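You operate a simulated robot arm through the tools that you are given. There is no shell and no other tool.

You run a simulated robot arm. Do the job below in one go: nothing can be reset, and whatever is moved stays where it is left.

## Task
Switch the compressor off and park its plug and coupling in their holders.
Fine: the orange mains switch goes off before the plug comes out; hold the orange bleed button till the post shows 0.0 bar before the coupling comes off; push the yellow stopper into the RING MAIN socket; leave the outlet valve closed.

Only the result counts: the job must be done as asked and must still hold three seconds after the hand-in. Knocking over, shifting, dropping, spilling or breaking anything else fails it. Lids that push on must go on centred and level and be pressed home; caps that screw on are set level and turned clockwise until they are tight.

## Robot
A 6-joint arm with a two-finger parallel gripper, fixed in place. Base frame: the origin is at the foot of the arm, x ahead of it, y to its left, z up. Lengths are in mm, angles in degrees, forces in N, time in s.
With the tool pointing down near the work surface it reaches from about 240 to 640 mm from the base axis. Its first joint turns from -66.0 to 66.0 degrees. Payload 2.7 kg.
The TCP is the grasp point between the finger pads, 23 mm short of the fingertips. In the tool frame z runs along the fingers and y along their closing line. Largest opening 94 mm; finger width 38, thickness 10; the body of the gripper, 54 by 96 mm, starts 39 mm behind the TCP.
Orientation is that of the tool frame in the base frame, as a unit quaternion [x, y, z, w]. With the fingers straight down and closing along the base's y, the tool's x points along the base's -x, its y along +y and its z along -z.

## Interface
- The arm moves only by the tool arm_command. Its argument "motion" is a list of rows, each a list of 7 numbers: the finger opening in mm, from 0 to 94, then the shift along the base's x, y, z in mm, then the turn, a rotation vector about the base's x, y, z in rad. In form: [[gripper, tx, ty, tz, ax, ay, az], ...]. A call has 1 to 20 rows; each row is the pose to reach, as a shift and turn from the pose commanded when the call began. Rows are played at 5 a second. More than 50 mm and 8.6 degrees between two rows, or a gripper value outside its range, and nothing of the call is played. A pose out of reach is approached as far as the arm can. The call stops where the force on the tool passes 90 N (or 10 N more than at its start, if that is more) or the arm is blocked; 0.2 s more then pass. The fingers move at their own pace (about 45 mm/s each) and stop on an object; they squeeze with about 42 N. The grip force told is the motor's: it shows also when the fingers shut on nothing. Time passes only in rows, and 0.2 s behind the last, so rows that repeat a pose let the fingers close. The reply holds the time, the measured pose of the TCP, the force on the tool along the base axes, the opening and the grip force, in the units named above and with some noise, with the torque about the TCP (base axes, N m) and any sound that the robot's microphone picked up, and new pictures: "show" is both (left out), scene, wrist or none.
- Cameras (640 x 400 px; columns grow to the right, rows downward): "scene" is fixed at [65.9, -427.7, 1398.4]; the picture's right is [0.85, -0.53, 0.00], its down [-0.33, -0.53, -0.79] and it looks along [0.42, 0.67, -0.62] (base axes); focal length 349 px, centre (320, 200). "wrist" rides on the gripper at [86, 16, -75] in the tool frame; the picture's right is [-0.18, 0.98, 0.00], its down [-0.58, -0.11, -0.81] and it looks along [-0.79, -0.15, 0.59] (tool axes); focal length 243 px, centre (320, 200). There is no depth. A picture from a camera that has moved, and an enlarged one, comes with that camera's place and axes in the base frame and with its lens.
- close_up(camera, box): a new picture of the part [left, top, right, bottom] of that camera's present view, enlarged. It takes no simulated time.
- finish_job(): hands the job in; it is judged then, once.

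Places have to be worked out from the pictures, the camera data and where the tool is seen. Open the gripper and draw the arm clear of the work before you hand the job in, unless the task says otherwise.

The tools are called after "Call:" as a command line: name --pt "numbers of a row" for each row, then --argument value for the rest, lists and objects as JSON in quotes. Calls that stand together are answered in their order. arm_command: Moves the arm, as the interface text tells. Its arguments: {"type":"object","properties":{"motion":{"type":"array"},"show":{"type":"string","enum":["both","scene","wrist","none"]}},"required":["motion"]} The other tools are called the same way: close_up (camera, box) takes an enlarged picture of a part of a camera's view; finish_job () hands the job in.

At the start:

```text
time_s: 0.0
tool_pos: [438.4, 145.3, 1101.7]
tool_rot: [0.0, 1.0, 0.0, 0.003]
ft_force: [-0.3, 1.1, 0.0]
torque: [0.02, -0.01, -0.03]
grip_width: 93.9
finger_force: 0.0
```

scene: 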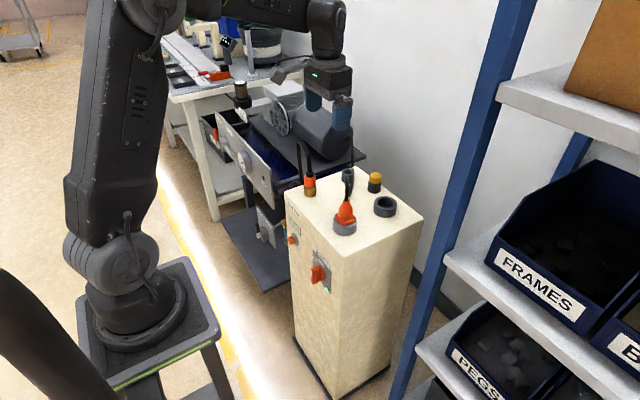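
wrist: 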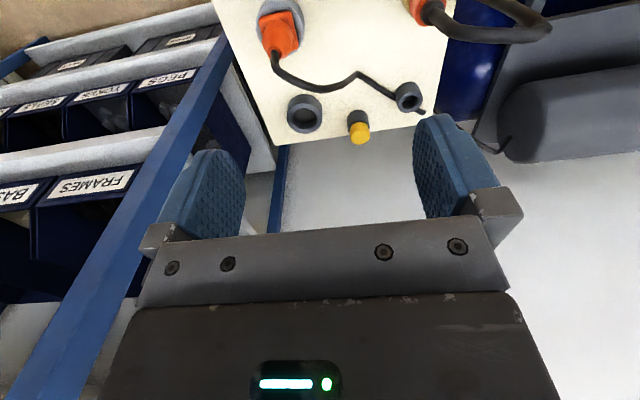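

The pictures show a cream post with plug, coupling, holders, a yellow stopper and a red/orange switch on its front face. I take enlarged views of both cameras to identify every part before moving.

Call:
close_up --camera "scene" --box '[260, 130, 440, 300]'

Call:
close_up --camera "scene" --box '[200, 60, 380, 230]'

Call:
close_up --camera "wrist" --box '[200, 0, 560, 180]'

```text
2.35 times, centred on (350, 215) of scene
camera zoom: at [65.9, -427.7, 1398.4], right [0.85, -0.53, 0.0], down [-0.33, -0.53, -0.79], along [0.42, 0.67, -0.62], focal length 821 px, centre (249, 165)
```

zoom: 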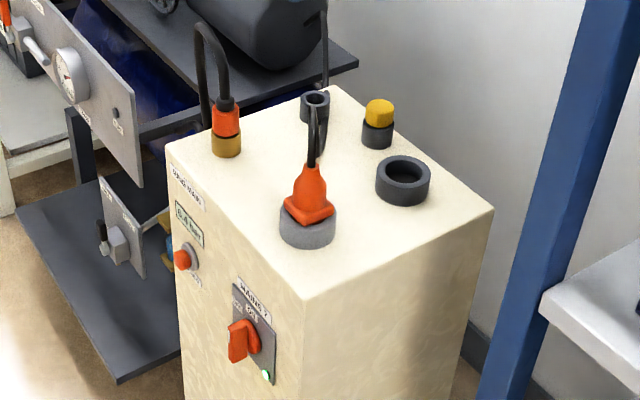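

```text
2.35 times, centred on (290, 145) of scene
camera zoom: at [65.9, -427.7, 1398.4], right [0.85, -0.53, 0.0], down [-0.33, -0.53, -0.79], along [0.42, 0.67, -0.62], focal length 821 px, centre (391, 329)
```

zoom: 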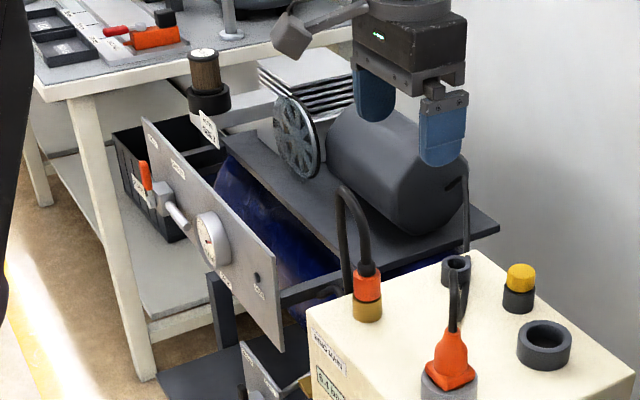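

```text
1.78 times, centred on (380, 90) of wrist
camera zoom: at [350.5, 161.7, 1175.3], right [0.18, 0.98, 0.0], down [0.58, -0.11, 0.81], along [0.79, -0.15, -0.59], focal length 431 px, centre (213, 396)
```

zoom: 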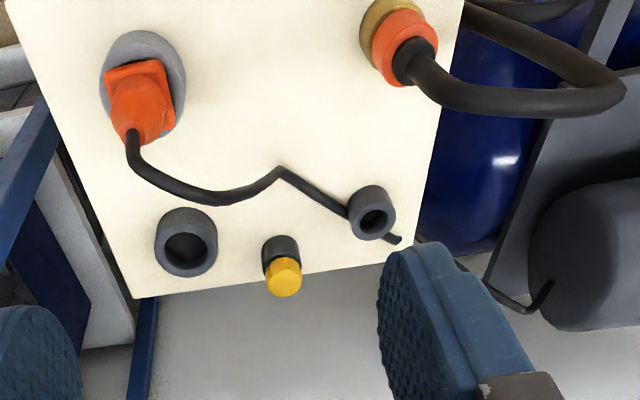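

Triangulating both views, the post stands at about x 408–662, y 15–315 with its top near z 790. The plug is at (461,89), the coupling (466,267), the plug holder (592,90), the coupling holder (598,267) and the stopper (628,180). I zoom in further to read the labels, switch, display and valve.

Call:
close_up --camera "scene" --box '[280, 195, 350, 300]'

Call:
close_up --camera "scene" --box '[210, 90, 290, 160]'

Call:
close_up --camera "scene" --box '[220, 160, 310, 260]'

Call:
close_up --camera "scene" --box '[280, 150, 410, 250]'

```text
3.81 times, centred on (315, 248) of scene
camera zoom: at [65.9, -427.7, 1398.4], right [0.85, -0.53, 0.0], down [-0.33, -0.53, -0.79], along [0.42, 0.67, -0.62], focal length 1330 px, centre (339, 19)
```

zoom: 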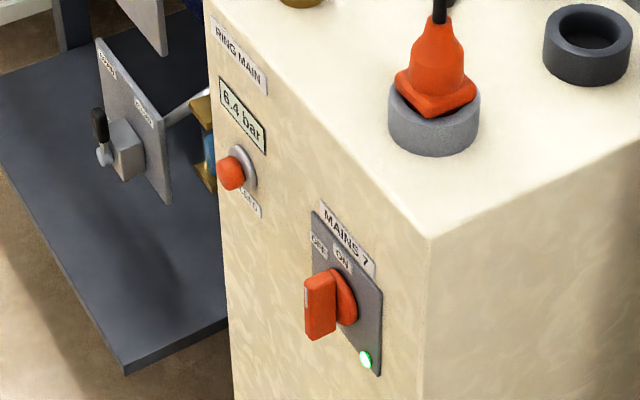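

```text
5.71 times, centred on (250, 125) of scene
camera zoom: at [65.9, -427.7, 1398.4], right [0.85, -0.53, 0.0], down [-0.33, -0.53, -0.79], along [0.42, 0.67, -0.62], focal length 1995 px, centre (720, 629)
```

zoom: 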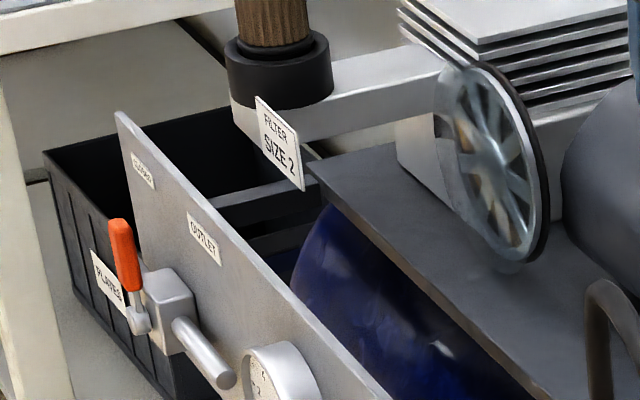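

```text
4.00 times, centred on (265, 210) of scene
camera zoom: at [65.9, -427.7, 1398.4], right [0.85, -0.53, 0.0], down [-0.33, -0.53, -0.79], along [0.42, 0.67, -0.62], focal length 1396 px, centre (540, 160)
```

zoom: 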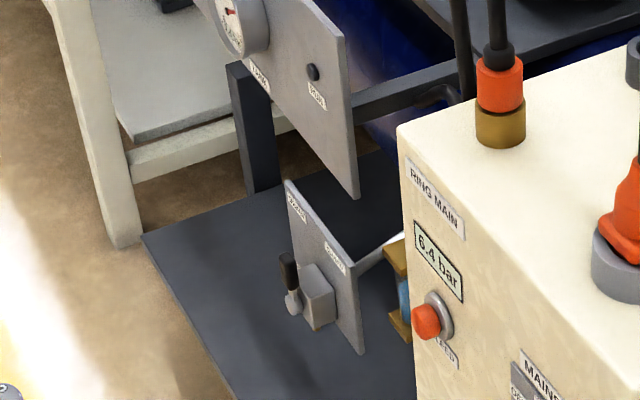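

```text
4.00 times, centred on (345, 200) of scene
camera zoom: at [65.9, -427.7, 1398.4], right [0.85, -0.53, 0.0], down [-0.33, -0.53, -0.79], along [0.42, 0.67, -0.62], focal length 1396 px, centre (220, 200)
```

zoom: 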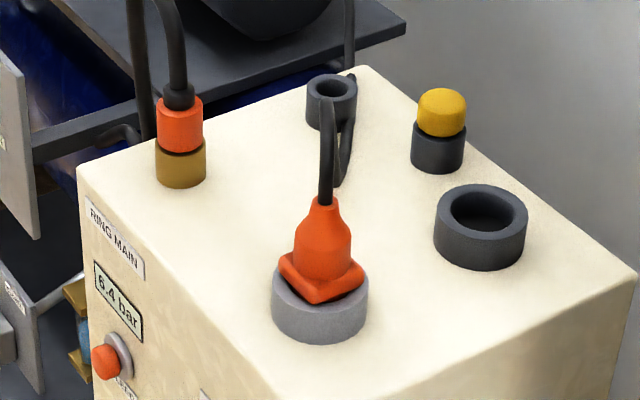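

I zoom in on the valve labels and the mains switch to see whether the outlet valve is already closed and which way the switch handle points.

Call:
close_up --camera "scene" --box '[220, 110, 250, 140]'

Call:
close_up --camera "scene" --box '[285, 205, 355, 240]'

Call:
close_up --camera "scene" --box '[300, 245, 350, 300]'

Call:
close_up --camera "scene" --box '[250, 195, 290, 250]'

```text
13.33 times, centred on (235, 125) of scene
camera zoom: at [65.9, -427.7, 1398.4], right [0.85, -0.53, 0.0], down [-0.33, -0.53, -0.79], along [0.42, 0.67, -0.62], focal length 4654 px, centre (1453, 1200)
```

zoom: 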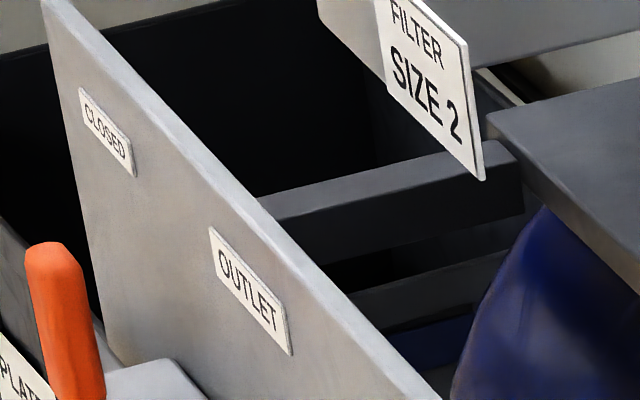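

```text
9.14 times, centred on (320, 222) of scene
camera zoom: at [65.9, -427.7, 1398.4], right [0.85, -0.53, 0.0], down [-0.33, -0.53, -0.79], along [0.42, 0.67, -0.62], focal length 3191 px, centre (320, -6)
```

zoom: 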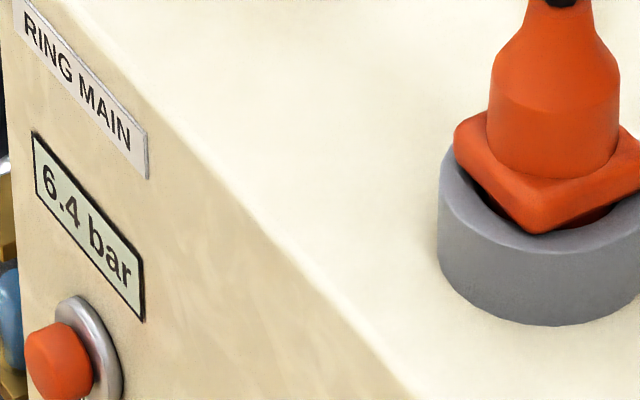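

```text
7.27 times, centred on (325, 272) of scene
camera zoom: at [65.9, -427.7, 1398.4], right [0.85, -0.53, 0.0], down [-0.33, -0.53, -0.79], along [0.42, 0.67, -0.62], focal length 2539 px, centre (284, -327)
```

zoom: 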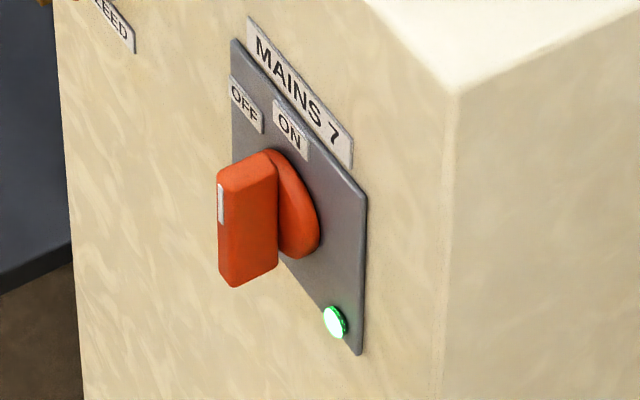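

```text
7.27 times, centred on (270, 222) of scene
camera zoom: at [65.9, -427.7, 1398.4], right [0.85, -0.53, 0.0], down [-0.33, -0.53, -0.79], along [0.42, 0.67, -0.62], focal length 2539 px, centre (684, 36)
```

zoom: 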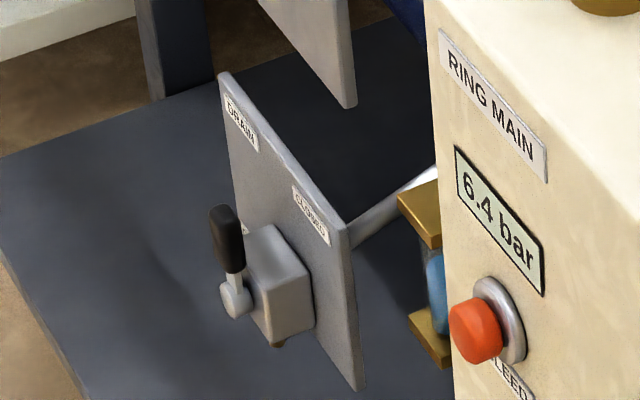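

The outlet valve lever stands upright under its CLOSED label, square to the pipe, so it is already closed and I'll leave it alone. The mains switch points to ON, with OFF about 60° to its left (+y). I close the fingers, pull back from the post and tilt the tool forward so the wrist camera faces the front panel.

Call:
arm_command --pt "60 -15 5 -30 0 -0.1 0" --pt "20 -30 10 -65 0 -0.2 0" --pt "0 -50 15 -105 0 -0.3 0" --pt "0 -65 20 -145 0 -0.4 0" --pt "0 -80 25 -185 0 -0.5 0" --pt "0 -95 30 -225 0 -0.6 0" --pt "0 -105 35 -265 0 -0.7 0" --pt "0 -108 35 -300 0 -0.785 0"

```text
time_s: 1.8
tool_pos: [364.5, 208.5, 835.8]
tool_rot: [-0.004, 0.926, -0.015, 0.378]
ft_force: [0.2, -0.5, 0.6]
torque: [-0.02, -0.03, 0.0]
grip_width: 0.0
finger_force: 41.5
out of reach, approached as far as the arm can: row 7, 8
camera wrist: at [249.9, 224.5, 828.8], right [0.13, 0.99, 0.1], down [-0.15, -0.08, 0.99], along [0.98, -0.15, 0.14], focal length 243 px, centre (320, 200)
```

scene: 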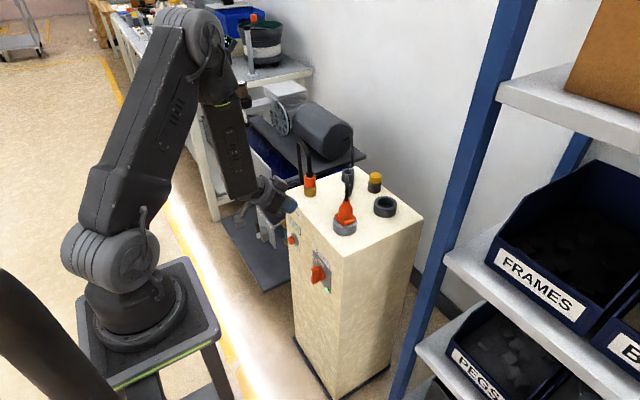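
wrist: 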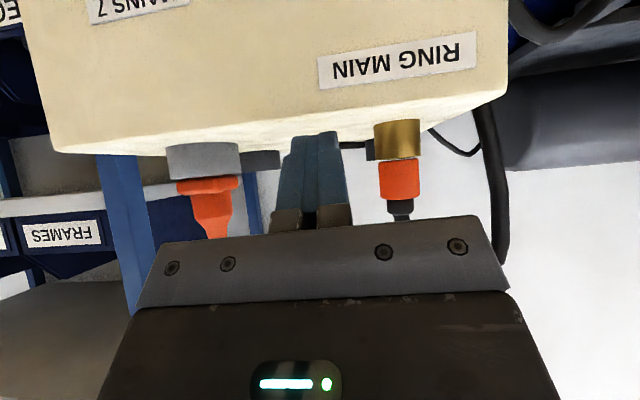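

Rows 7–8 were out of reach because the arm is folded at its inner limit. I send one zero-shift row to learn whether shifts now count from the asked pose or from the pose actually reached.

Call:
arm_command --pt "0 0 0 0 0 0 0" --show "none"

```text
time_s: 2.2
tool_pos: [364.0, 207.7, 836.0]
tool_rot: [-0.004, 0.926, -0.016, 0.378]
ft_force: [-0.1, -0.1, 1.0]
torque: [0.0, -0.01, 0.01]
grip_width: 0.0
finger_force: 42.2
```

Shifts count from the pose actually reached. I first ease the tilt back, then go down in front of the post with the fingers clear of its face. There I tilt forward again so the wrist camera looks straight at the front panel.

Call:
arm_command --pt "0 0 0 0 0.01 0.13 0" --pt "0 -8 0 -5 0.02 0.26 0" --pt "0 -20 0 -20 0.032 0.39 0.004" --pt "0 -26 -4 -60 0.032 0.39 0.004" --pt "0 -30 -8 -100 0.032 0.39 0.004" --pt "0 -34 -8 -136 0.032 0.3 0.004" --pt "0 -34 -8 -140 0.032 0.2 0.004" --pt "0 -34 -8 -140 0.032 0.1 0.004" --pt "0 -34 -8 -140 0.032 0.0 0.004"

```text
time_s: 4.0
tool_pos: [371.9, 236.4, 721.4]
tool_rot: [-0.012, 0.955, -0.023, 0.296]
ft_force: [-7.8, 1.9, 3.1]
torque: [0.06, 0.04, 0.01]
grip_width: 0.3
finger_force: 41.6
out of reach, approached as far as the arm can: row 4, 5, 6, 7, 8, 9
stopped in row 9: the force on the tool passed its limit at 95 N (the readings are from after the stop); the commanded pose is now the measured one
camera wrist: at [257.4, 252.2, 733.6], right [0.15, 0.99, 0.05], down [0.02, -0.06, 1.0], along [0.99, -0.14, -0.03], focal length 243 px, centre (320, 200)
```

scene: 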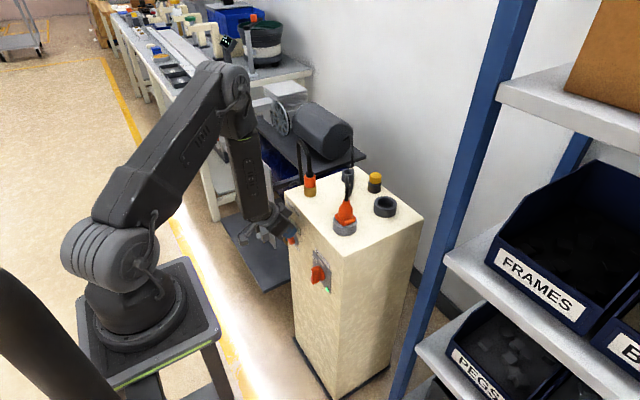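
wrist: 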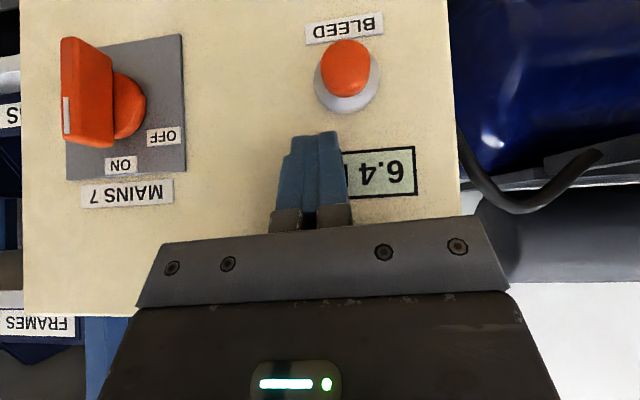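

The fingertips touched the post's front face, so the face is at about x = 400 rather than 408, with its top near z 800. Everything on the post still looks in place. The wrist view now shows the panel upside-down, so I zoom in on the switch and the button before backing off.

Call:
close_up --camera "wrist" --box '[20, 10, 220, 220]'

Call:
close_up --camera "wrist" --box '[270, 0, 450, 210]'

Call:
close_up --camera "scene" --box '[260, 150, 430, 300]'

```text
1.90 times, centred on (120, 115) of wrist
camera zoom: at [257.4, 252.2, 733.6], right [0.15, 0.99, 0.05], down [0.02, -0.06, 1.0], along [0.99, -0.14, -0.03], focal length 462 px, centre (701, 362)
```

zoom: 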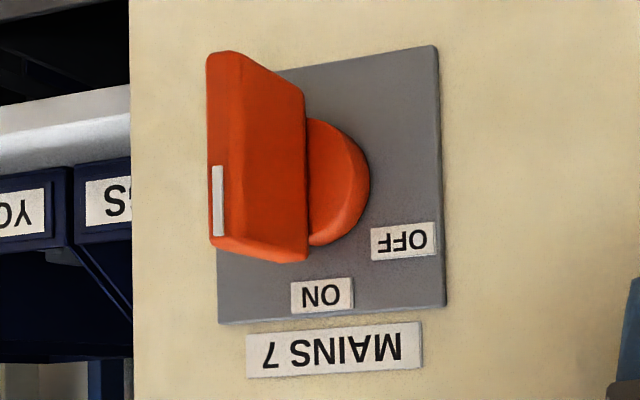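

```text
1.90 times, centred on (360, 105) of wrist
camera zoom: at [257.4, 252.2, 733.6], right [0.15, 0.99, 0.05], down [0.02, -0.06, 1.0], along [0.99, -0.14, -0.03], focal length 462 px, centre (244, 381)
```

zoom: 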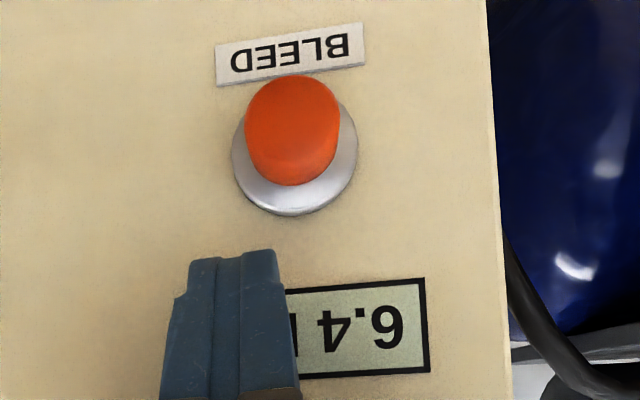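

```text
2.67 times, centred on (345, 225) of scene
camera zoom: at [65.8, -427.7, 1398.4], right [0.85, -0.53, 0.0], down [-0.33, -0.53, -0.79], along [0.42, 0.67, -0.62], focal length 931 px, centre (253, 133)
```

zoom: 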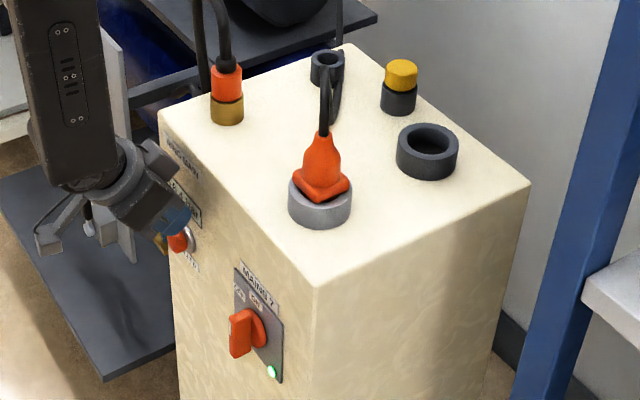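

The fingers rest lightly on the face. From both views the switch centre is at about y=100, z=661, with its handle reaching out to x≈369, and the bleed button is at about y=251, z=661, with its front at x≈380. I back off and bring the tool almost upright, checking how far this pose can be reached.

Call:
arm_command --pt "0 -12 0 0 0.01 0.05 0" --pt "0 -24 -4 5 0.02 0.15 -0.003" --pt "0 -28 -20 10 0.03 0.27 -0.006" --pt "0 -28 -45 10 0.04 0.4 -0.009" --pt "0 -28 -75 10 0.051 0.5 -0.009" --pt "0 -28 -105 10 0.051 0.6 -0.009"

```text
time_s: 5.5
tool_pos: [329.3, 128.9, 730.9]
tool_rot: [-0.005, 1.0, 0.005, 0.003]
ft_force: [-1.2, 0.3, 0.1]
torque: [0.06, 0.03, 0.01]
grip_width: 0.0
finger_force: 42.1
out of reach, approached as far as the arm can: row 6
camera wrist: at [241.1, 144.3, 806.0], right [0.17, 0.98, 0.01], down [0.58, -0.11, 0.81], along [0.8, -0.14, -0.59], focal length 243 px, centre (320, 200)
```

scene: 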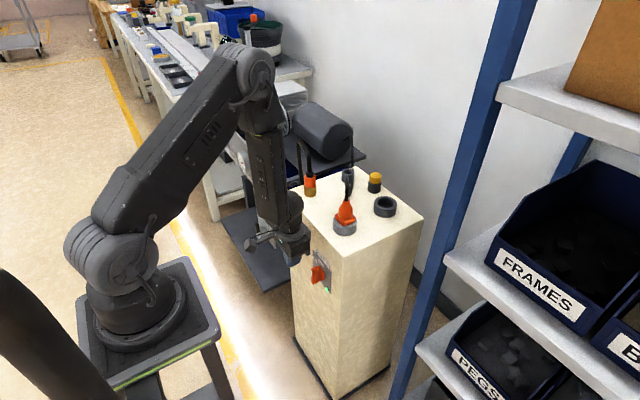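
wrist: 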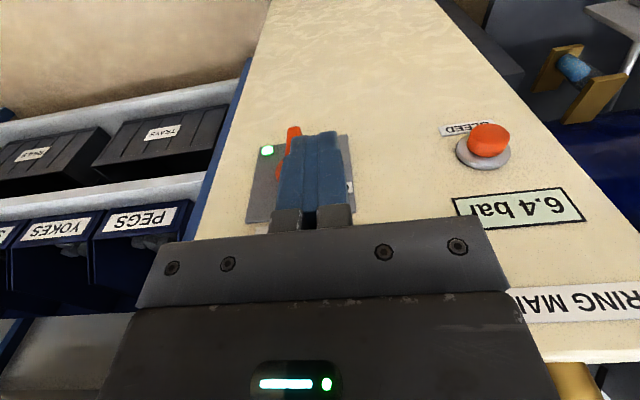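

The tool is upright but stopped about 15 mm short in x, so this region is near some joint limit. I see the handle just behind the fingers, and I move in small steps towards the −y side of the handle to find out what can be reached.

Call:
arm_command --pt "0 0 -20 0 0.01 0 -0.01" --pt "0 0 -40 0 0.01 0 -0.01" --pt "0 0 -56 -5 0.01 0 -0.01" --pt "0 10 -56 -10 0.01 0 -0.01"

```text
time_s: 6.5
tool_pos: [339.2, 72.1, 719.9]
tool_rot: [0.001, 1.0, 0.008, 0.002]
ft_force: [0.3, 0.4, -0.5]
torque: [-0.03, 0.02, 0.02]
grip_width: 0.1
finger_force: 42.0
camera wrist: at [251.9, 88.9, 795.7], right [0.19, 0.98, 0.02], down [0.58, -0.12, 0.81], along [0.8, -0.14, -0.59], focal length 243 px, centre (320, 200)
```

scene: 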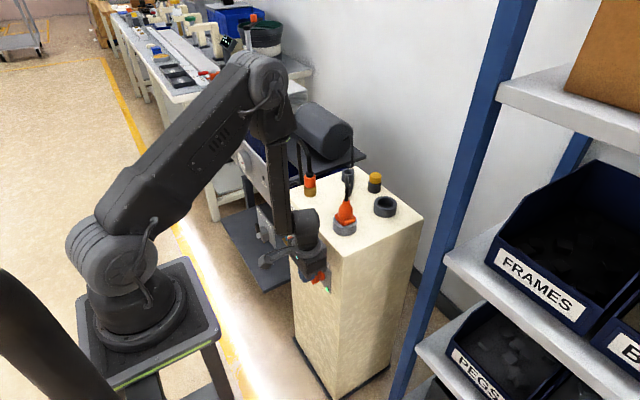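
wrist: 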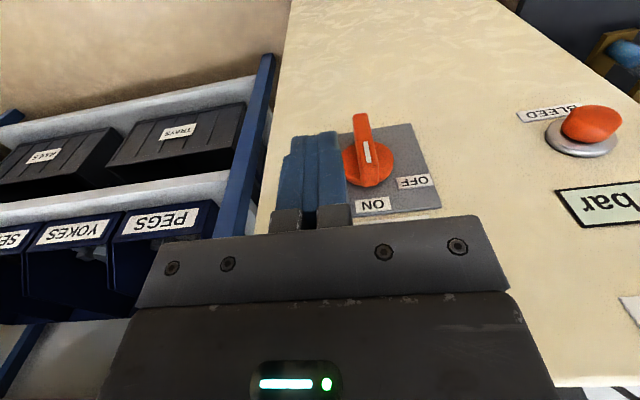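

The handle stands clear to the right of the fingers at y≈95–106, z≈633–688, with its front at x≈369. I move in beside it at x 364, on the −y side, before pushing its top towards +y (OFF).

Call:
arm_command --pt "0 8 0 -6 -0.008 0 0" --pt "0 18 0 -14 -0.016 0 0" --pt "0 25 0 -20 -0.016 0 0"

```text
time_s: 7.2
tool_pos: [351.2, 71.3, 698.4]
tool_rot: [-0.001, 1.0, -0.001, -0.005]
ft_force: [-72.1, 5.6, 41.7]
torque: [-0.55, -7.96, -0.04]
grip_width: 0.2
finger_force: 42.2
camera wrist: at [265.2, 88.2, 774.5], right [0.18, 0.98, 0.0], down [0.59, -0.11, 0.8], along [0.79, -0.15, -0.6], focal length 243 px, centre (320, 200)
```

scene: 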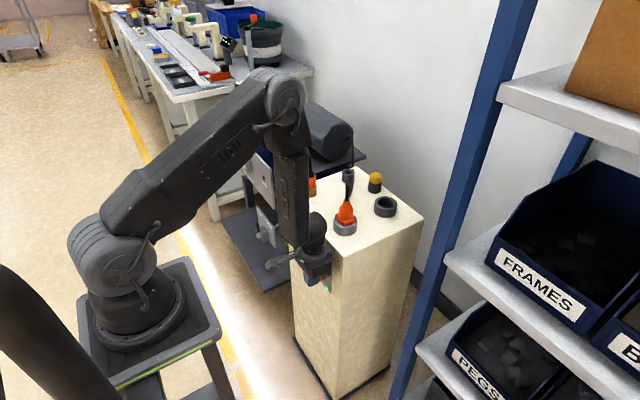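
wrist: 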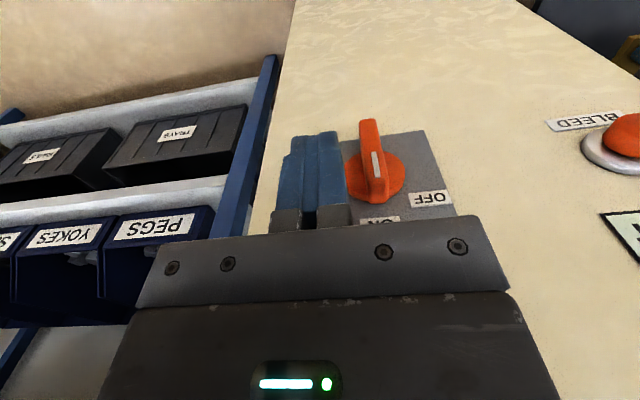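

The reading shows −72 N in x and a large torque, so a wide part of the wrist (about 48 mm out, z≈785) is pressing on the post's top edge. I back off and tilt the tool forward about 18° so the wrist stays clear of the edge.

Call:
arm_command --pt "0 -15 0 0 0 0 0" --pt "0 -24 0 4 0 -0.02 0" --pt "0 -24 0 8 0 -0.12 0" --pt "0 -24 0 8 0 -0.22 0" --pt "0 -24 0 8 0 -0.32 0"

```text
time_s: 8.4
tool_pos: [340.8, 71.8, 708.3]
tool_rot: [0.001, 0.987, 0.0, 0.162]
ft_force: [-0.5, 0.1, 0.4]
torque: [0.03, 0.01, 0.02]
grip_width: 0.0
finger_force: 42.2
out of reach, approached as far as the arm can: row 1, 2, 3
camera wrist: at [234.6, 88.9, 751.6], right [0.18, 0.98, 0.06], down [0.29, -0.11, 0.95], along [0.94, -0.15, -0.3], focal length 243 px, centre (320, 200)
```

scene: 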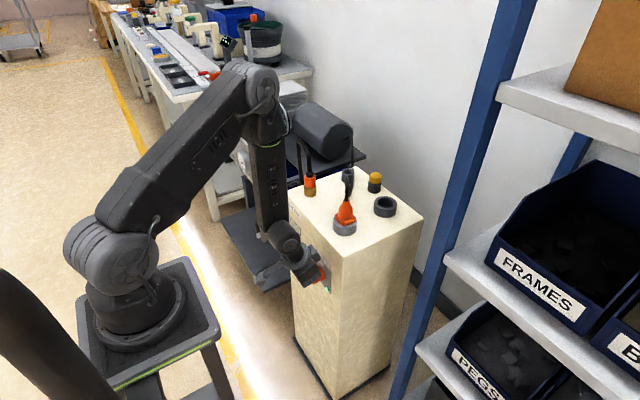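
wrist: 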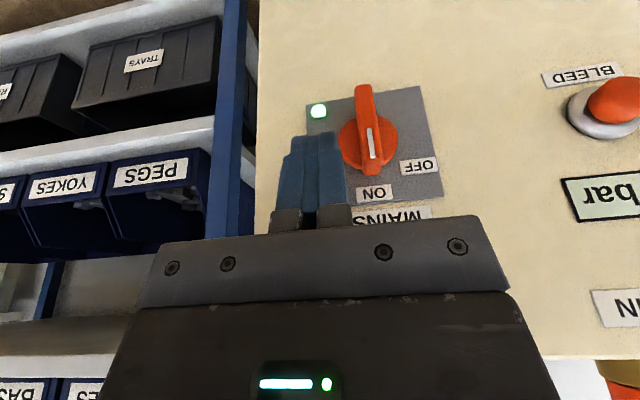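

The pose is now free of contact at tilt 18.6°, and the wrist camera shows the handle at ON with the green lamp lit. I advance so the fingers sit beside the handle and sweep its top along an arc towards OFF.

Call:
arm_command --pt "0 10 0 -6 0 0 0" --pt "0 19 0 -13 0 0 0" --pt "0 19 8 -13 0 0 0" --pt "0 19 13 -13 0 0 0" --pt "0 19 19 -12.5 0 0 0" --pt "0 19 25 -13.5 0 0 0" --pt "0 19 30 -16.5 0 0 0" --pt "0 19 33 -20 0 0 0"

```text
time_s: 10.2
tool_pos: [358.5, 106.3, 687.8]
tool_rot: [-0.001, 0.987, 0.0, 0.161]
ft_force: [0.5, -0.2, -0.5]
torque: [0.04, 0.01, -0.02]
grip_width: 0.0
finger_force: 42.2
camera wrist: at [253.4, 123.1, 732.1], right [0.17, 0.98, 0.06], down [0.29, -0.11, 0.95], along [0.94, -0.15, -0.31], focal length 243 px, centre (320, 200)
```

scene: 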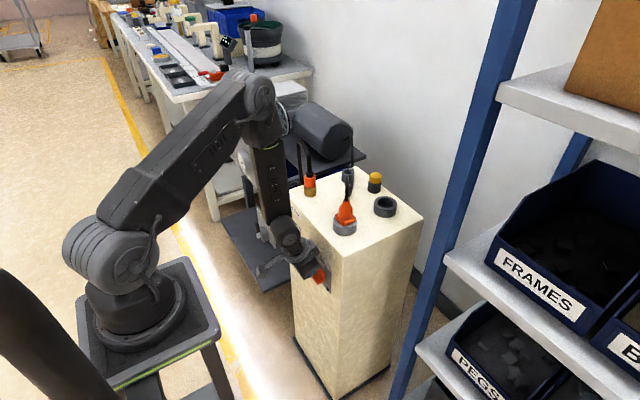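
wrist: 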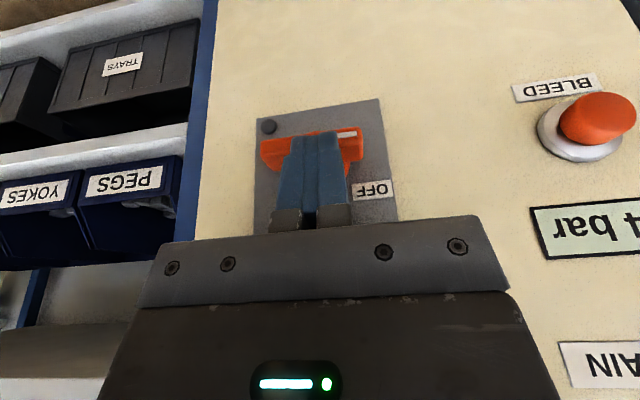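

The lamp has gone dark and the handle has swung over. I zoom in to check where it points.

Call:
close_up --camera "wrist" --box '[220, 80, 440, 240]'

Call:
close_up --camera "scene" --box '[280, 230, 350, 300]'

```text
2.50 times, centred on (330, 160) of wrist
camera zoom: at [253.4, 123.1, 732.1], right [0.17, 0.98, 0.06], down [0.29, -0.11, 0.95], along [0.94, -0.15, -0.31], focal length 606 px, centre (295, 300)
```

zoom: 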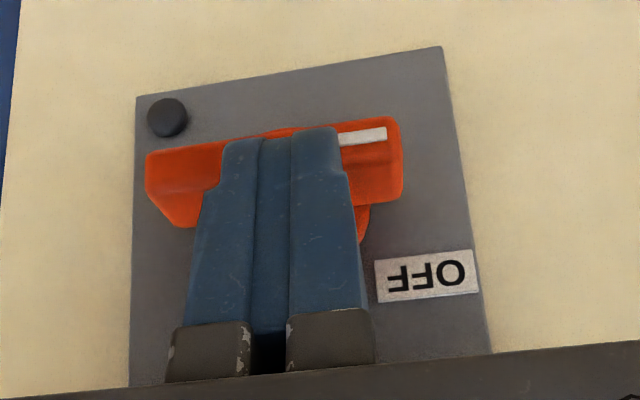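

```text
5.71 times, centred on (315, 265) of scene
camera zoom: at [65.9, -427.7, 1398.4], right [0.85, -0.53, 0.0], down [-0.33, -0.53, -0.79], along [0.42, 0.67, -0.62], focal length 1995 px, centre (349, -171)
```

zoom: 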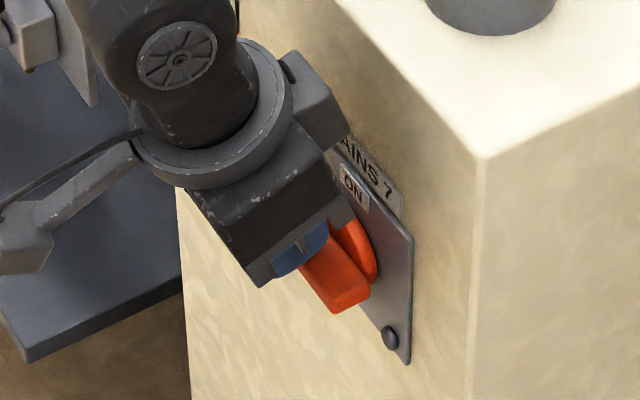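

The handle now lies at OFF and the lamp is dark. I draw back and move sideways in front of the bleed button, at about y 252, z 661.

Call:
arm_command --pt "0 -12 0 5 0 0 0" --pt "0 -25 10 8 0 0 0" --pt "0 -25 50 2 0 0 0" --pt "0 -25 95 -5 0 0 0" --pt "0 -25 135 -11 0 0 0" --pt "0 -25 148 -11 0 0 0"

```text
time_s: 11.7
tool_pos: [332.1, 254.6, 677.3]
tool_rot: [0.0, 0.987, 0.001, 0.161]
ft_force: [-1.6, 0.5, 0.3]
torque: [0.01, 0.0, 0.02]
grip_width: 0.0
finger_force: 42.0
camera wrist: at [227.6, 271.8, 721.8], right [0.18, 0.98, 0.06], down [0.29, -0.11, 0.95], along [0.94, -0.15, -0.31], focal length 243 px, centre (320, 200)
```

scene: 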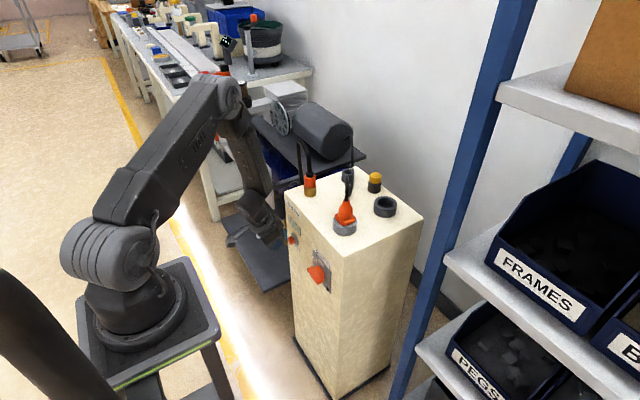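
wrist: 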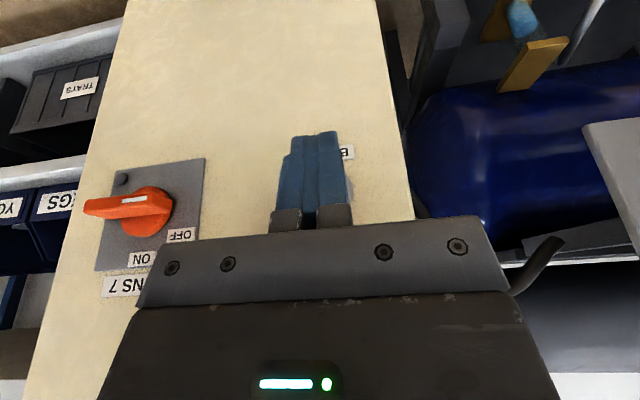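

The arm is in front of the button. I check whether the scene camera still sees the display past the arm.

Call:
close_up --camera "scene" --box '[250, 180, 350, 300]'

Call:
close_up --camera "wrist" --box '[60, 100, 380, 300]'

```text
3.33 times, centred on (300, 240) of scene
camera zoom: at [65.9, -427.7, 1398.4], right [0.85, -0.53, 0.0], down [-0.33, -0.53, -0.79], along [0.41, 0.67, -0.62], focal length 1164 px, centre (387, 67)
```

zoom: 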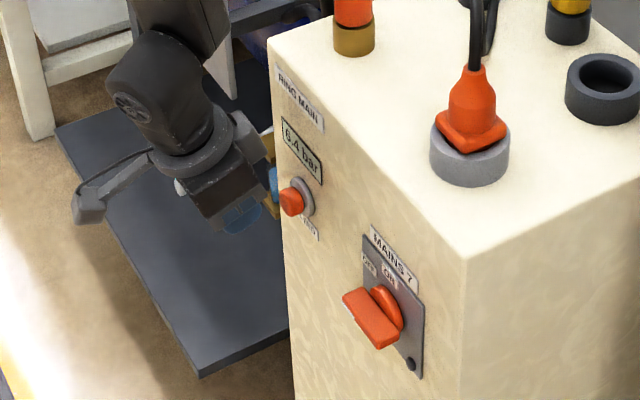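

```text
2.00 times, centred on (220, 200) of wrist
camera zoom: at [227.6, 271.8, 721.8], right [0.18, 0.98, 0.06], down [0.29, -0.11, 0.95], along [0.94, -0.15, -0.31], focal length 485 px, centre (520, 200)
```

zoom: 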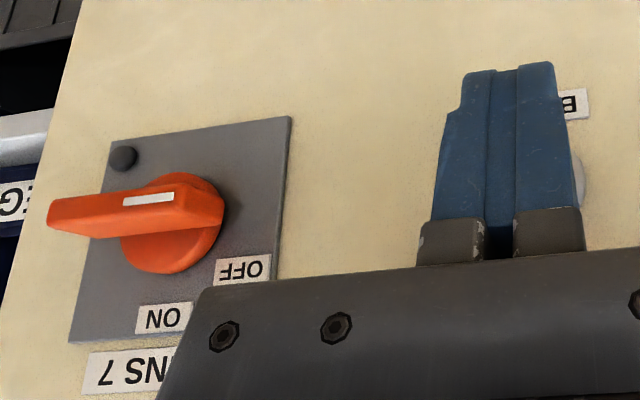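

The display is readable in the scene view, and the switch handle is clearly off ON. I press forward into the button in small steps, hold, and watch the force and the display.

Call:
arm_command --pt "0 10 -2 0 0 0 0" --pt "0 18 -2 0 0 0 0" --pt "0 22 -2 0 0 0 0" --pt "0 25 -2 0 0 0 0" --pt "0 28 -2 0 0 0 0" --pt "0 30 -2 0 0 0 0" --pt "0 32 -2 0 0 0 0" --pt "0 32 -2 0 0 0 0"

Call:
close_up --camera "scene" --box '[260, 190, 340, 270]'

```text
time_s: 13.4
tool_pos: [363.4, 252.1, 676.6]
tool_rot: [0.0, 0.987, -0.001, 0.16]
ft_force: [-23.1, 1.8, 4.7]
torque: [-0.05, 0.28, 0.08]
grip_width: 0.0
finger_force: 42.3
heard: click
camera wrist: at [257.8, 268.9, 720.6], right [0.17, 0.98, 0.06], down [0.3, -0.11, 0.95], along [0.94, -0.15, -0.31], focal length 243 px, centre (320, 200)
```

scene: 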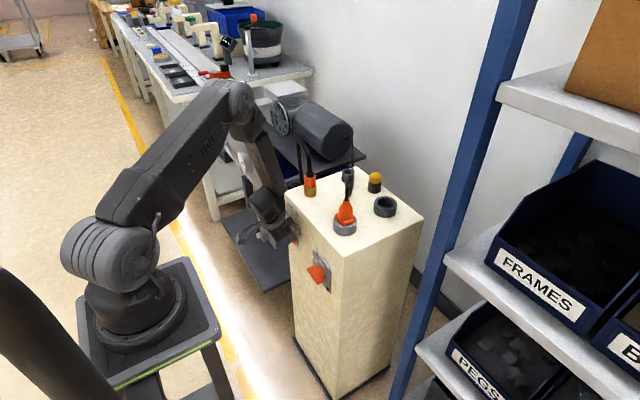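
wrist: 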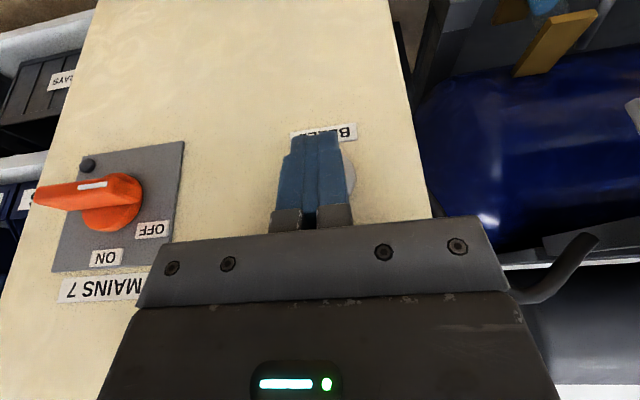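

```text
5.00 times, centred on (300, 230) of scene
camera zoom: at [65.4, -427.7, 1398.4], right [0.85, -0.53, 0.0], down [-0.33, -0.53, -0.79], along [0.42, 0.67, -0.62], focal length 1745 px, centre (420, 50)
```

zoom: 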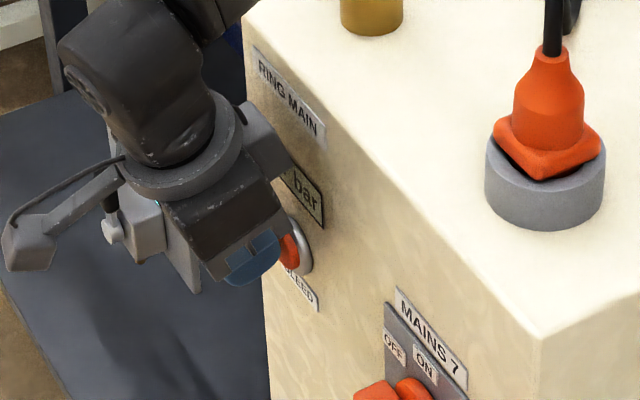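

A click was heard at 23 N, so the button is pressed, but the arm now hides the digits. I hold the pose for about 4 s before looking.

Call:
arm_command --pt "0 1 0 0 0 0 0" --pt "0 1 0 0 0 0 0" --pt "0 1 0 0 0 0 0" --pt "0 1 0 0 0 0 0" --pt "0 1 0 0 0 0 0" --pt "0 1 0 0 0 0 0" --pt "0 1 0 0 0 0 0" --pt "0 1 0 0 0 0 0" --pt "0 1 0 0 0 0 0" --pt "0 1 0 0 0 0 0" --pt "0 1 0 0 0 0 0" --pt "0 1 0 0 0 0 0" --pt "0 1 0 0 0 0 0" --pt "0 1 0 0 0 0 0" --pt "0 1 0 0 0 0 0" --pt "0 1 0 0 0 0 0" --pt "0 1 0 0 0 0 0" --pt "0 1 0 0 0 0 0" --pt "0 1 0 0 0 0 0" --pt "0 1 0 0 0 0 0" --show "none"

Call:
close_up --camera "scene" --box '[290, 205, 330, 245]'

```text
time_s: 17.6
tool_pos: [364.9, 251.0, 675.4]
tool_rot: [-0.002, 0.987, 0.0, 0.16]
ft_force: [-28.6, 7.5, -3.0]
torque: [0.18, 0.55, 0.21]
grip_width: 0.0
finger_force: 41.6
```

```text
10.00 times, centred on (310, 225) of scene
camera zoom: at [65.5, -427.5, 1398.5], right [0.85, -0.53, 0.0], down [-0.33, -0.53, -0.79], along [0.42, 0.67, -0.62], focal length 3491 px, centre (420, -50)
```

zoom: 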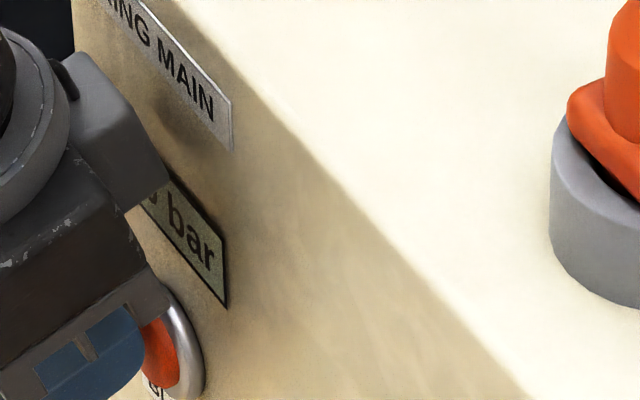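

Only part of the last digit shows. I keep holding for another 4 s and compare.

Call:
arm_command --pt "0 0 0 0 0 0 0" --pt "0 0 0 0 0 0 0" --pt "0 0 0 0 0 0 0" --pt "0 0 0 0 0 0 0" --pt "0 0 0 0 0 0 0" --pt "0 0 0 0 0 0 0" --pt "0 0 0 0 0 0 0" --pt "0 0 0 0 0 0 0" --pt "0 0 0 0 0 0 0" --pt "0 0 0 0 0 0 0" --pt "0 0 0 0 0 0 0" --pt "0 0 0 0 0 0 0" --pt "0 0 0 0 0 0 0" --pt "0 0 0 0 0 0 0" --pt "0 0 0 0 0 0 0" --pt "0 0 0 0 0 0 0" --pt "0 0 0 0 0 0 0" --pt "0 0 0 0 0 0 0" --pt "0 0 0 0 0 0 0" --pt "0 0 0 0 0 0 0" --show "none"

Call:
close_up --camera "scene" --box '[290, 205, 330, 245]'

```text
time_s: 21.9
tool_pos: [364.5, 249.3, 676.1]
tool_rot: [0.0, 0.987, -0.002, 0.16]
ft_force: [-29.9, 7.0, 1.4]
torque: [0.09, 0.45, 0.15]
grip_width: 0.0
finger_force: 41.7
```

```text
10.00 times, centred on (310, 225) of scene
camera zoom: at [65.4, -427.6, 1398.5], right [0.85, -0.53, 0.0], down [-0.33, -0.53, -0.79], along [0.42, 0.67, -0.62], focal length 3491 px, centre (420, -50)
```

zoom: 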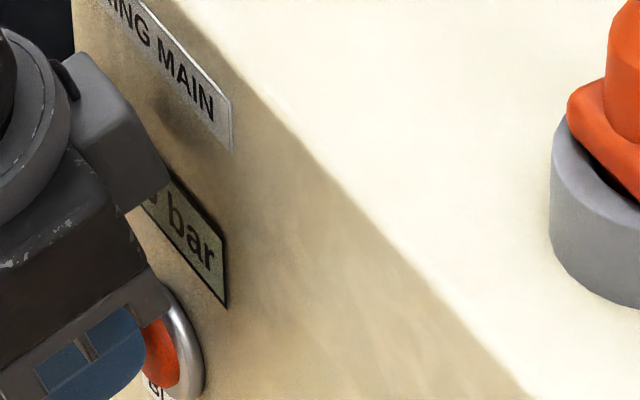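

The visible part of the digit has stopped changing. I draw straight back off the button and read the display.

Call:
arm_command --pt "0 -15 0 0 0 0 0" --pt "0 -32 0 0 0 0 0" --show "none"

Call:
close_up --camera "scene" --box '[270, 200, 330, 260]'

```text
time_s: 22.4
tool_pos: [335.7, 251.2, 676.3]
tool_rot: [0.002, 0.986, 0.0, 0.164]
ft_force: [0.6, -0.4, 0.0]
torque: [-0.01, 0.0, 0.02]
grip_width: 0.2
finger_force: 41.7
```

```text
6.67 times, centred on (300, 230) of scene
camera zoom: at [65.9, -427.7, 1398.4], right [0.85, -0.53, 0.0], down [-0.33, -0.53, -0.79], along [0.42, 0.67, -0.62], focal length 2327 px, centre (453, 0)
```

zoom: 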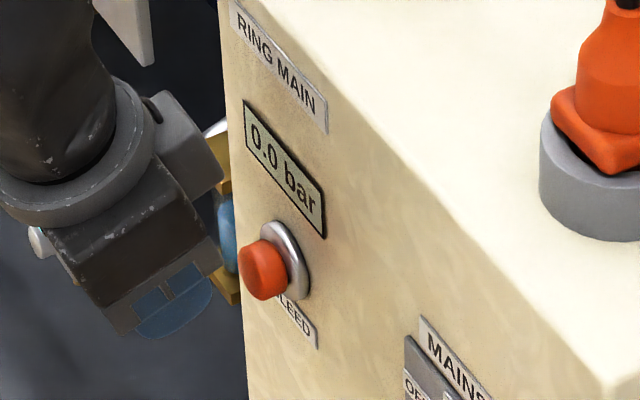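

The post shows 0.0 bar. I rise in front of the post, levelling the tool, and look over the top to see the plug, cable, coupling and holders closely.

Call:
arm_command --pt "0 -6 0 25 0 0 0" --pt "0 -8 -5 65 0 0 0" --pt "0 -8 -15 105 0 0.03 0" --pt "0 -8 -30 145 0 0.08 0" --pt "0 -8 -50 185 0 0.14 0" --pt "0 -6 -70 220 0 0.2 0" --pt "30 -6 -90 250 0 0.26 0" --pt "60 -6 -101 275 0 0.327 0" --pt "60 -6 -101 290 0 0.327 0"

```text
time_s: 24.4
tool_pos: [309.1, 137.9, 913.7]
tool_rot: [0.0, 0.997, -0.064, 0.047]
ft_force: [-1.2, 1.2, -0.4]
torque: [-0.02, -0.02, 0.0]
grip_width: 59.9
finger_force: 0.1
out of reach, approached as far as the arm can: row 6, 7, 8, 9
camera wrist: at [215.6, 164.5, 977.7], right [0.19, 0.98, -0.11], down [0.5, 0.0, 0.86], along [0.84, -0.22, -0.49], focal length 243 px, centre (320, 200)
```

scene: 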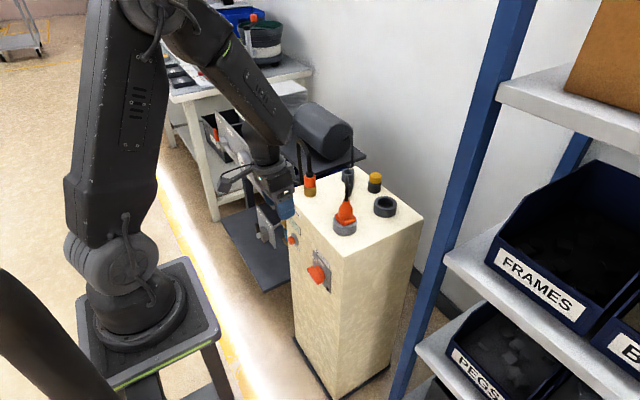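
wrist: 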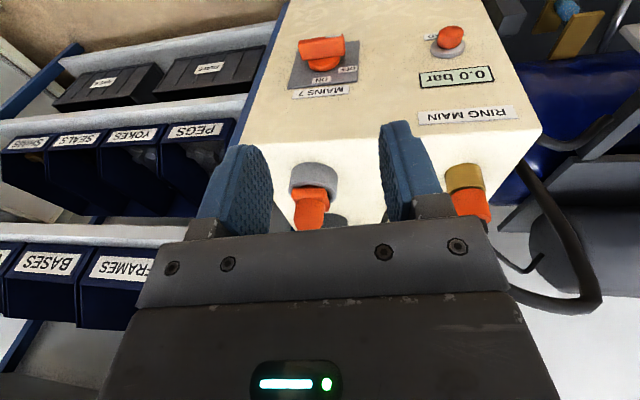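

The solver stalled near a folded pose again, with the tool tipped by about 7°. I move out to a more open pose above the post and square the tool up.

Call:
arm_command --pt "70 20 0 30 0.03 0.02 0" --pt "80 45 0 60 0.06 0.045 0" --pt "90 75 0 80 0.1 0.07 0" --pt "94 95 0 86 0.128 0.094 0" --pt "94 111 2 86 0.128 0.094 0"

```text
time_s: 25.6
tool_pos: [392.7, 131.7, 952.4]
tool_rot: [0.001, 0.995, -0.088, 0.052]
ft_force: [0.2, -0.5, 0.2]
torque: [0.03, 0.04, 0.02]
grip_width: 93.9
finger_force: 0.1
out of reach, approached as far as the arm can: row 1, 2, 3, 4, 5
camera wrist: at [299.0, 161.3, 1014.0], right [0.19, 0.97, -0.15], down [0.49, 0.04, 0.87], along [0.85, -0.24, -0.47], focal length 243 px, centre (320, 200)
```

scene: 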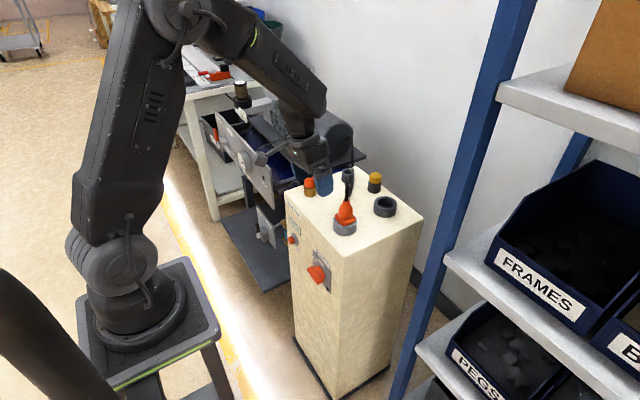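
wrist: 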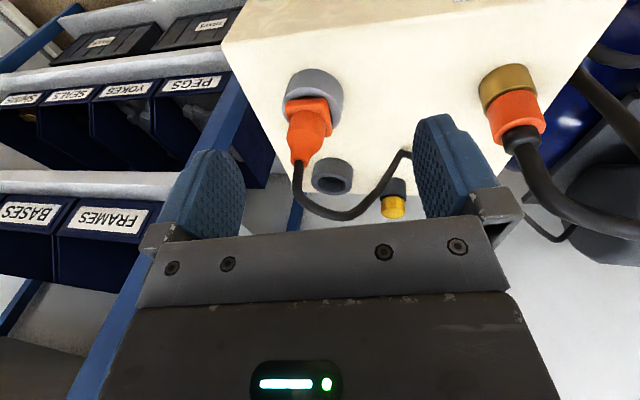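

The tool leans about 10° sideways (towards −y) and won't square up, which suggests a wrist joint sits at its limit in a flipped configuration. I test a small lean in the free direction and back to confirm.

Call:
arm_command --pt "94 0 0 10 -0.06 0 0" --pt "94 0 0 20 -0.12 0 0" --show "none"

```text
time_s: 26.2
tool_pos: [390.8, 133.2, 972.7]
tool_rot: [-0.003, 0.988, -0.147, 0.053]
ft_force: [-0.1, 0.0, 0.5]
torque: [0.02, -0.01, -0.02]
grip_width: 94.0
finger_force: 0.0
```

The free direction works, so forearm roll is near its limit (about 165°) in a flipped configuration. To undo it I'll swing the tool round the forearm axis, from sideways to forward, and then tilt it back in-plane, well clear of the post. First I go to the open space at about (370,−62,891), leaning to −y.

Call:
arm_command --pt "60 0 -30 0 -0.03 0.0 0" --pt "30 -5 -65 -10 -0.05 0.03 0" --pt "10 -10 -100 -25 -0.06 0.06 0" --pt "10 -15 -135 -45 -0.06 0.09 -0.006" --pt "10 -18 -170 -65 -0.055 0.107 -0.006" --pt "10 -21 -195 -82 -0.053 0.107 -0.006"

```text
time_s: 27.6
tool_pos: [369.4, -61.1, 890.2]
tool_rot: [-0.01, 0.985, -0.173, 0.0]
ft_force: [0.2, -0.7, -0.8]
torque: [-0.01, -0.03, 0.0]
grip_width: 10.0
finger_force: 0.1
camera wrist: at [282.8, -22.9, 956.6], right [0.17, 0.93, -0.34], down [0.58, 0.18, 0.79], along [0.8, -0.33, -0.51], focal length 243 px, centre (320, 200)
```

scene: 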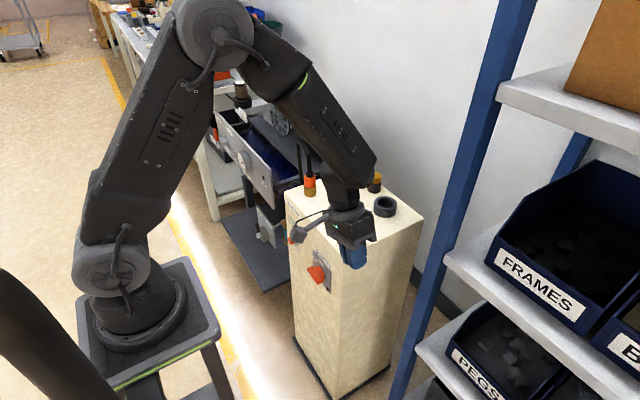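
wrist: 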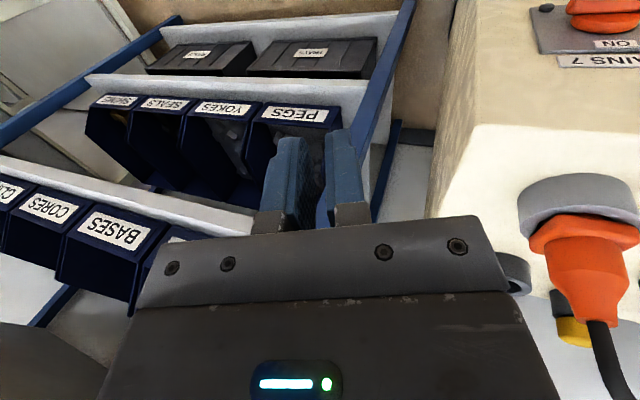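

The tool is where I wanted it, with no limit hit. Now I swing the tool round the forearm, from sideways to pointing forward, staying above and in front of the post and clear of the rack.

Call:
arm_command --pt "10 19 -4.6 8.4 -0.036 -0.114 0.02" --pt "10 38 -9.2 16.8 -0.073 -0.228 0.04" --pt "10 57 -13.8 25.2 -0.109 -0.342 0.06" --pt "10 76 -18.4 33.6 -0.145 -0.456 0.08" --pt "10 95 -23 42 -0.182 -0.569 0.1" --pt "10 111 -15 54 -0.147 -0.69 0.122" --pt "10 127 -7 66 -0.112 -0.812 0.143" --pt "10 143 1 78 -0.077 -0.933 0.165" --pt "10 148 16 82 0.02 -0.979 0.173" --pt "10 153 31 86 0.117 -1.024 0.181" --pt "10 158 46 90 0.214 -1.07 0.189" --pt "10 163 61 93 0.311 -1.115 0.197"

```text
time_s: 30.2
tool_pos: [535.2, 1.1, 984.4]
tool_rot: [-0.009, 0.845, -0.004, 0.535]
ft_force: [-0.8, 0.8, -0.1]
torque: [0.01, -0.02, 0.01]
grip_width: 10.1
finger_force: 0.0
camera wrist: at [430.6, 15.0, 938.5], right [0.07, 0.99, 0.15], down [-0.48, -0.1, 0.87], along [0.87, -0.13, 0.47], focal length 243 px, centre (320, 200)
```

scene: 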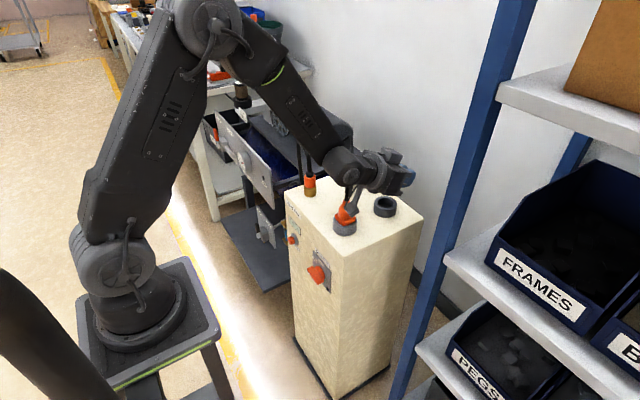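
wrist: 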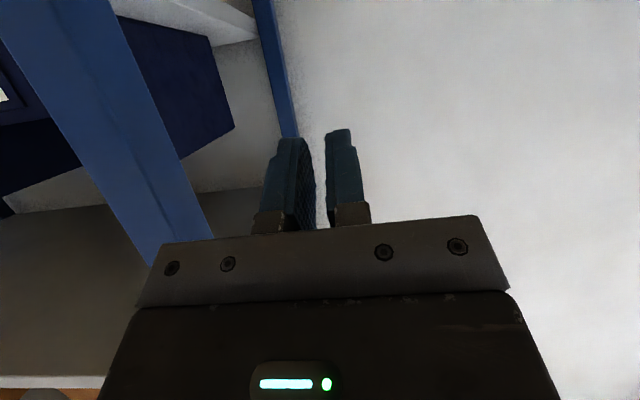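

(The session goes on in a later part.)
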